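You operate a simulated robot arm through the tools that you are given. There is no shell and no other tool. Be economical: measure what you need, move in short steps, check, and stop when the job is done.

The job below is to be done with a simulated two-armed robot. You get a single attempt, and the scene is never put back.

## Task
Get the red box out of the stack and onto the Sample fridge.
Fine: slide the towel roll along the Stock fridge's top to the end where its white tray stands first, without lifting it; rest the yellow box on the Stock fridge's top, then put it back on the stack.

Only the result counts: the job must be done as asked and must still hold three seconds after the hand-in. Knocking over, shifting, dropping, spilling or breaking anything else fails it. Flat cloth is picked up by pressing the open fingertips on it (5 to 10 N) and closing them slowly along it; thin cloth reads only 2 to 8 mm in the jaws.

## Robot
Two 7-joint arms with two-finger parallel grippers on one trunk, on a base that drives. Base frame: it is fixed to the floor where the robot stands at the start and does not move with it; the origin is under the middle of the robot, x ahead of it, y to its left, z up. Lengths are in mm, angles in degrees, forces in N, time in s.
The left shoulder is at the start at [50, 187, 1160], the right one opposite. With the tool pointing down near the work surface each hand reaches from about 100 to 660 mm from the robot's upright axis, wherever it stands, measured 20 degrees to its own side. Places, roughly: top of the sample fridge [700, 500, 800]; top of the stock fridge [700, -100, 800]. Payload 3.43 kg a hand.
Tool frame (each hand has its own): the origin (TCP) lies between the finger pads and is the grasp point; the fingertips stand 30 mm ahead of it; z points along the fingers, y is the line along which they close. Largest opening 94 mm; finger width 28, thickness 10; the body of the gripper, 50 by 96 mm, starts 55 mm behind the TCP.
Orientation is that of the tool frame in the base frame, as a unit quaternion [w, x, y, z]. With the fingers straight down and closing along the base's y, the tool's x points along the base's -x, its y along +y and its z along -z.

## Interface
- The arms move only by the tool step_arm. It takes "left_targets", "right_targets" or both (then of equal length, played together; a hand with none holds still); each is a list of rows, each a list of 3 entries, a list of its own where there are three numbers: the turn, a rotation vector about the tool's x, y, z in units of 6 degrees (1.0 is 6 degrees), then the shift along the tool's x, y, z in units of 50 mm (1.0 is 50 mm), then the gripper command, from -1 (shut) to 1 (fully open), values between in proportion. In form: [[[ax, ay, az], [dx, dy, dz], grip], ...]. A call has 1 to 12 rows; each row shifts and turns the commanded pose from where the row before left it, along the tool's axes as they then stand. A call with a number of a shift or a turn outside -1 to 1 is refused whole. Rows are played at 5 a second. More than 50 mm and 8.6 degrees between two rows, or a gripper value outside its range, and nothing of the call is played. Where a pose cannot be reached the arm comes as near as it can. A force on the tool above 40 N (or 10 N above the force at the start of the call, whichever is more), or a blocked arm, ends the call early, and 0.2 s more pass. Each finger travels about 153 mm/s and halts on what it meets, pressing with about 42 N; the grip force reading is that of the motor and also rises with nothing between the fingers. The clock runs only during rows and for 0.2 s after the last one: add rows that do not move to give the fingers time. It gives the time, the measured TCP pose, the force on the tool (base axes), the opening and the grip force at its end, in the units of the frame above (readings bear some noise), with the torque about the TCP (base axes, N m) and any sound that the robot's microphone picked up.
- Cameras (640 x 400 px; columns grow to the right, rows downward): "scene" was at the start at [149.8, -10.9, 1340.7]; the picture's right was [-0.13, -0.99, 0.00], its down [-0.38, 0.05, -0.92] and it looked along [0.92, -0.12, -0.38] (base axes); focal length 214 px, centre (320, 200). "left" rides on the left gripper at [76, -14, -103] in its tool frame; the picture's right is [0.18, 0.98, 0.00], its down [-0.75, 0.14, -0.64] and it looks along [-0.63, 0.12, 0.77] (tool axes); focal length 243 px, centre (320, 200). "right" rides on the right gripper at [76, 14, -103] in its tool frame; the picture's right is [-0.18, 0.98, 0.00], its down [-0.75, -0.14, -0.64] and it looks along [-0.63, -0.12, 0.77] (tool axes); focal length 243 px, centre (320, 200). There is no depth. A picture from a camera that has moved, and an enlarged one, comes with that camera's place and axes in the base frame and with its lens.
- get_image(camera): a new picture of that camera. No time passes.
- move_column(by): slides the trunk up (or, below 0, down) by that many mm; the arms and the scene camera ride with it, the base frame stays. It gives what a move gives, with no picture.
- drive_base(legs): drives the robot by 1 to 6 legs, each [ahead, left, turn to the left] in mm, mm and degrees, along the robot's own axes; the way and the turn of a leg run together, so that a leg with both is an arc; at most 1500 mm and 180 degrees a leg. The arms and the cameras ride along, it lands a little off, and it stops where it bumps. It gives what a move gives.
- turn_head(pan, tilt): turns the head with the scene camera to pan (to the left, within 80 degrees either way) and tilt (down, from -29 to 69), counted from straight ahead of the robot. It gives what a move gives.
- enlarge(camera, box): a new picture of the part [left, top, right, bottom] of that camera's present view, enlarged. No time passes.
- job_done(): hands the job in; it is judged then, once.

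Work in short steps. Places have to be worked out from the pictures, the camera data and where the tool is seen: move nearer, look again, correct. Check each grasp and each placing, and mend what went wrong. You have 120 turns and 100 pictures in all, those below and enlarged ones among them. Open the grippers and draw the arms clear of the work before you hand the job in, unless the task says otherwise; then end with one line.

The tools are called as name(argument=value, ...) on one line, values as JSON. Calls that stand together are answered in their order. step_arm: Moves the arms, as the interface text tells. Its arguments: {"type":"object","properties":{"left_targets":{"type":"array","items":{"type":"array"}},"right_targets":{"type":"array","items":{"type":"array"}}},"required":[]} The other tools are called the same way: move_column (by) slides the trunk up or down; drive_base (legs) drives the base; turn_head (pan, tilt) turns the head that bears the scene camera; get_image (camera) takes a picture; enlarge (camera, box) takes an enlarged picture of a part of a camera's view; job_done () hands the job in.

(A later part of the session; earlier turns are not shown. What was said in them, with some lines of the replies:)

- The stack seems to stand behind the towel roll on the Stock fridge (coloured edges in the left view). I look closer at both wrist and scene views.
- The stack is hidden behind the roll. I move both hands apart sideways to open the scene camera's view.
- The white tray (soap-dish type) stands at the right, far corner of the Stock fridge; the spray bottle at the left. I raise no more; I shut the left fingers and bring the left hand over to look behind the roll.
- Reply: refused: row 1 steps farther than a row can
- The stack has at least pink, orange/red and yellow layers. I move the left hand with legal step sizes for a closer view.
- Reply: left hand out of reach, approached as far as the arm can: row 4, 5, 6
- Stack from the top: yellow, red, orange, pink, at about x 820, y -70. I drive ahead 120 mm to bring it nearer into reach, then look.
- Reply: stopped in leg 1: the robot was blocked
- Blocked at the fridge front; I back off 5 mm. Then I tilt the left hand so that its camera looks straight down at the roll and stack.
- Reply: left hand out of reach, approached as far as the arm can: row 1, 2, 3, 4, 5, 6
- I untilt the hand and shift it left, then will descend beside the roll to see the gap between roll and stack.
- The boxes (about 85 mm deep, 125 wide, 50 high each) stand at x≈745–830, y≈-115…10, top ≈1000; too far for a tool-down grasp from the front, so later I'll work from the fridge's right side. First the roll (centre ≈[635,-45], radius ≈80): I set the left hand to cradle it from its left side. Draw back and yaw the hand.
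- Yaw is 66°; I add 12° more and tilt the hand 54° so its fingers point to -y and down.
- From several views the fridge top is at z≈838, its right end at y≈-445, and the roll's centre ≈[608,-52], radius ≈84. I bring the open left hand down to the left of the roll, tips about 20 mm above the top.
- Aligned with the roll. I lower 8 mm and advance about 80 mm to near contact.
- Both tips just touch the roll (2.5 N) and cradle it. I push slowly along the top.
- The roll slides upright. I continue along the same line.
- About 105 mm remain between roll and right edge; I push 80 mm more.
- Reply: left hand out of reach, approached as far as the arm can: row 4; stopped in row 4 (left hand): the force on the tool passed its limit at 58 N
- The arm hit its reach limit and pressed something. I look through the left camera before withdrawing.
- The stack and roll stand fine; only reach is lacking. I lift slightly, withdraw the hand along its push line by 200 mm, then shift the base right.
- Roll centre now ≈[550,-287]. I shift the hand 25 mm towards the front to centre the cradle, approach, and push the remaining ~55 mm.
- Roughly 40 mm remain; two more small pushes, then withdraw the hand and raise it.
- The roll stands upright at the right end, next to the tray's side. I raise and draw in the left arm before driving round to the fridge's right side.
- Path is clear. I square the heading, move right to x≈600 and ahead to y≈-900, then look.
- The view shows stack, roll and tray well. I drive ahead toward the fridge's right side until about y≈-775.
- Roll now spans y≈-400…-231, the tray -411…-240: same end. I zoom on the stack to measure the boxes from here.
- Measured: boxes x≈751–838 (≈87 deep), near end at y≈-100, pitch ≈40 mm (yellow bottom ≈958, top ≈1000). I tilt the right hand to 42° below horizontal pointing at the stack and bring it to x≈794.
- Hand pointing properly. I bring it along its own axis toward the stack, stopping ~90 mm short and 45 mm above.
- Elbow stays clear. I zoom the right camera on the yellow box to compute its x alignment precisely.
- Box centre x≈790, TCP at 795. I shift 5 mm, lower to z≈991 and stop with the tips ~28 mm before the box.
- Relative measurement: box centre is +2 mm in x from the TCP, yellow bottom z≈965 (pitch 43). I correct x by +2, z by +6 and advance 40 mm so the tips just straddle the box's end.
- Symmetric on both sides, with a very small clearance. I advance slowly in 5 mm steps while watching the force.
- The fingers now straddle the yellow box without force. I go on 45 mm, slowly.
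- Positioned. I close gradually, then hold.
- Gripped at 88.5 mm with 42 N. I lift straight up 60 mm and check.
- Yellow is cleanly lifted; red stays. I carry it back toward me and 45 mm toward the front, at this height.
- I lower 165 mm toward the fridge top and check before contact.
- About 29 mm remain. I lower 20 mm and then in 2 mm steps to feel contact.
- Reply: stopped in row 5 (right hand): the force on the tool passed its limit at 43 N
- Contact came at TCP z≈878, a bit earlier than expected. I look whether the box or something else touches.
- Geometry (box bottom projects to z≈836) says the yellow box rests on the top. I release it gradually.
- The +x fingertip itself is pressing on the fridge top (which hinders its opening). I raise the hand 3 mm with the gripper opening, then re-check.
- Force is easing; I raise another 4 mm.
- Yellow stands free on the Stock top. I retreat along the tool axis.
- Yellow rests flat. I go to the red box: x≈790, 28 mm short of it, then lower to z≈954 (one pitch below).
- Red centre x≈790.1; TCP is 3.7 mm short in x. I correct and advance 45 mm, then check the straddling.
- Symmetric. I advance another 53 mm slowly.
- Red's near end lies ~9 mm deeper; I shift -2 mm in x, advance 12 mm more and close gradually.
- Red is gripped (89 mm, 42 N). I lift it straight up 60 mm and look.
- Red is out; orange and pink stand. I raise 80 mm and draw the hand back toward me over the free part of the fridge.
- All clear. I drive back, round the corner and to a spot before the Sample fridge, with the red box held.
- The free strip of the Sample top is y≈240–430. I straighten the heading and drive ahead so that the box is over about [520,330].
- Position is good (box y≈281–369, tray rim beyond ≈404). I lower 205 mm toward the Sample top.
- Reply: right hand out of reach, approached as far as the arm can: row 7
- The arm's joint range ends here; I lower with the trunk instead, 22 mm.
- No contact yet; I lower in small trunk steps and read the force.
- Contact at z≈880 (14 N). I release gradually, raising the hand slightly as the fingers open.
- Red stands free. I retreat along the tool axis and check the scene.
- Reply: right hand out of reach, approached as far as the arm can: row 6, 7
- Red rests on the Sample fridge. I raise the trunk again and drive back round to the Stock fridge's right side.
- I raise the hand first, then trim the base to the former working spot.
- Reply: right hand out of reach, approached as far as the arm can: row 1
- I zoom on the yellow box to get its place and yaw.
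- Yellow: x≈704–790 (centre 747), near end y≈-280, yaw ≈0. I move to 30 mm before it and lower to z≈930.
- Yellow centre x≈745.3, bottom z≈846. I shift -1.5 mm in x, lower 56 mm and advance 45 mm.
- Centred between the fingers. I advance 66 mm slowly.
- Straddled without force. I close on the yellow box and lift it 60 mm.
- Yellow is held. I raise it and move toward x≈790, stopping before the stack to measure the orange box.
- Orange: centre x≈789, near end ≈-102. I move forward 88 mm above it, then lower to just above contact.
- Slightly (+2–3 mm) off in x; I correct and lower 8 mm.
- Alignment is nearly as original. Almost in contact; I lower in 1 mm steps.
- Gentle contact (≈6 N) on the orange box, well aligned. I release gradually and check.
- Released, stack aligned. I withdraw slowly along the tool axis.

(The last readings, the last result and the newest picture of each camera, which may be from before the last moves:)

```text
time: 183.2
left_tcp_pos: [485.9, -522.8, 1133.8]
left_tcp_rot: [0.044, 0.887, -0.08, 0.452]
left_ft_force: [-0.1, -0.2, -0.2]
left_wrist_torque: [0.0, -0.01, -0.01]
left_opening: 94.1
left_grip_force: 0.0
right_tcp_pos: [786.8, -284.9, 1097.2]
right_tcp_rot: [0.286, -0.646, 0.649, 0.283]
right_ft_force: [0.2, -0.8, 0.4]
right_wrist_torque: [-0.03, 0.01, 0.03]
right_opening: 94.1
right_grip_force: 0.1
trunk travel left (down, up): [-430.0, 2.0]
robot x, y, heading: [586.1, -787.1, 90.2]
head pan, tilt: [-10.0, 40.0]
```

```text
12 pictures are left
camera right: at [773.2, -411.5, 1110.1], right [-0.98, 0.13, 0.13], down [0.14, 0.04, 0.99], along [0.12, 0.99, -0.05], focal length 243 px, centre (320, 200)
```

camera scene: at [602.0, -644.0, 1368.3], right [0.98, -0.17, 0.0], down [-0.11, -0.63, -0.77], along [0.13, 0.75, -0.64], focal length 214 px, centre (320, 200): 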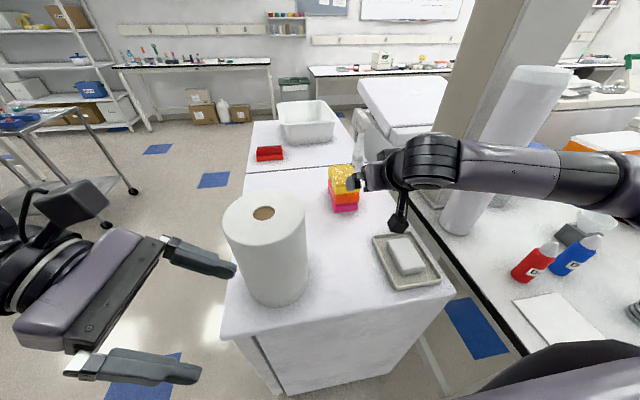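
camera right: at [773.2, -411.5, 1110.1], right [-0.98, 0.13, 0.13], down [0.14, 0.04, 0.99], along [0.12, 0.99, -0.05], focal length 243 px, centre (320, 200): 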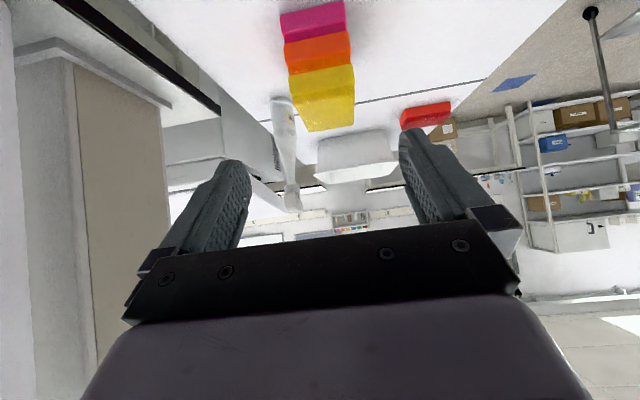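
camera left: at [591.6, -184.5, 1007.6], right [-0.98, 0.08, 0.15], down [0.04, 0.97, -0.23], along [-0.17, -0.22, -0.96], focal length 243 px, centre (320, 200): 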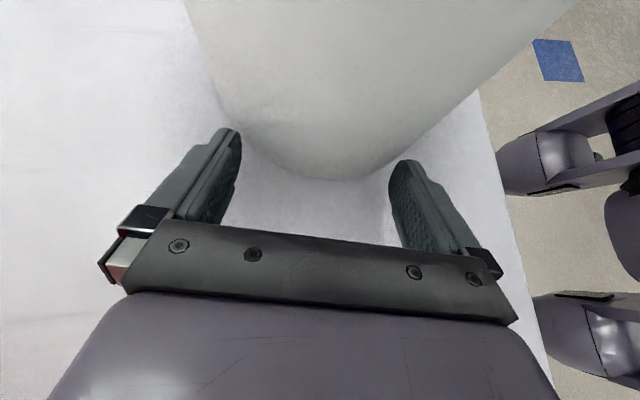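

Stack is orderly (pink, orange, yellow), red on the Sample fridge, roll and tray undisturbed. I back the robot away and take a last look.

drive_base(legs=[[-350, 0, 0]])

get_image(camera="scene")

```text
time: 185.5
left_tcp_pos: [485.4, -882.6, 1133.1]
left_tcp_rot: [0.04, 0.889, -0.073, 0.451]
left_ft_force: [0.0, -0.7, 0.0]
left_wrist_torque: [0.0, 0.0, 0.01]
left_opening: 94.1
left_grip_force: 0.1
right_tcp_pos: [783.9, -640.4, 1096.2]
right_tcp_rot: [-0.285, 0.65, -0.644, -0.285]
right_ft_force: [-0.9, -0.4, -0.4]
right_wrist_torque: [0.0, -0.01, -0.02]
right_opening: 93.8
right_grip_force: 0.1
trunk travel left (down, up): [-430.0, 2.0]
robot x, y, heading: [590.4, -1143.8, 90.9]
head pan, tilt: [-10.0, 40.0]
```

```text
11 pictures are left
camera scene: at [603.0, -1002.5, 1368.4], right [0.99, -0.16, 0.0], down [-0.1, -0.63, -0.77], along [0.12, 0.76, -0.64], focal length 214 px, centre (320, 200)
```

scene: 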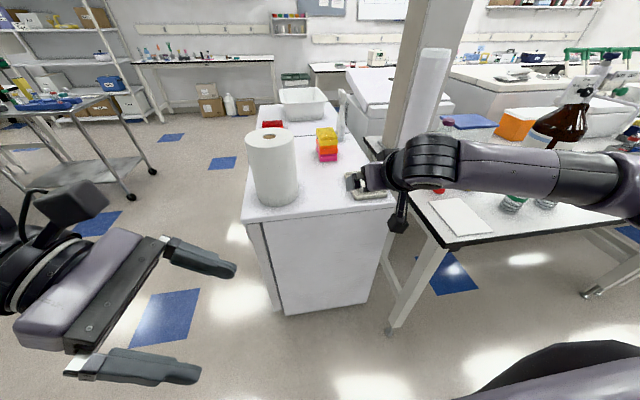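

All is in place and both arms are clear with open grippers; I hand the job in.

job_done()

```text
The job is handed in.
```

The red box is on the Sample fridge. The towel roll was slid, without lifting, to the tray end of the Stock fridge; it stands about 50 mm from the edge, level with the tray. The yellow box rested on the Stock fridge's top and is now back on the stack, on top of the orange one.
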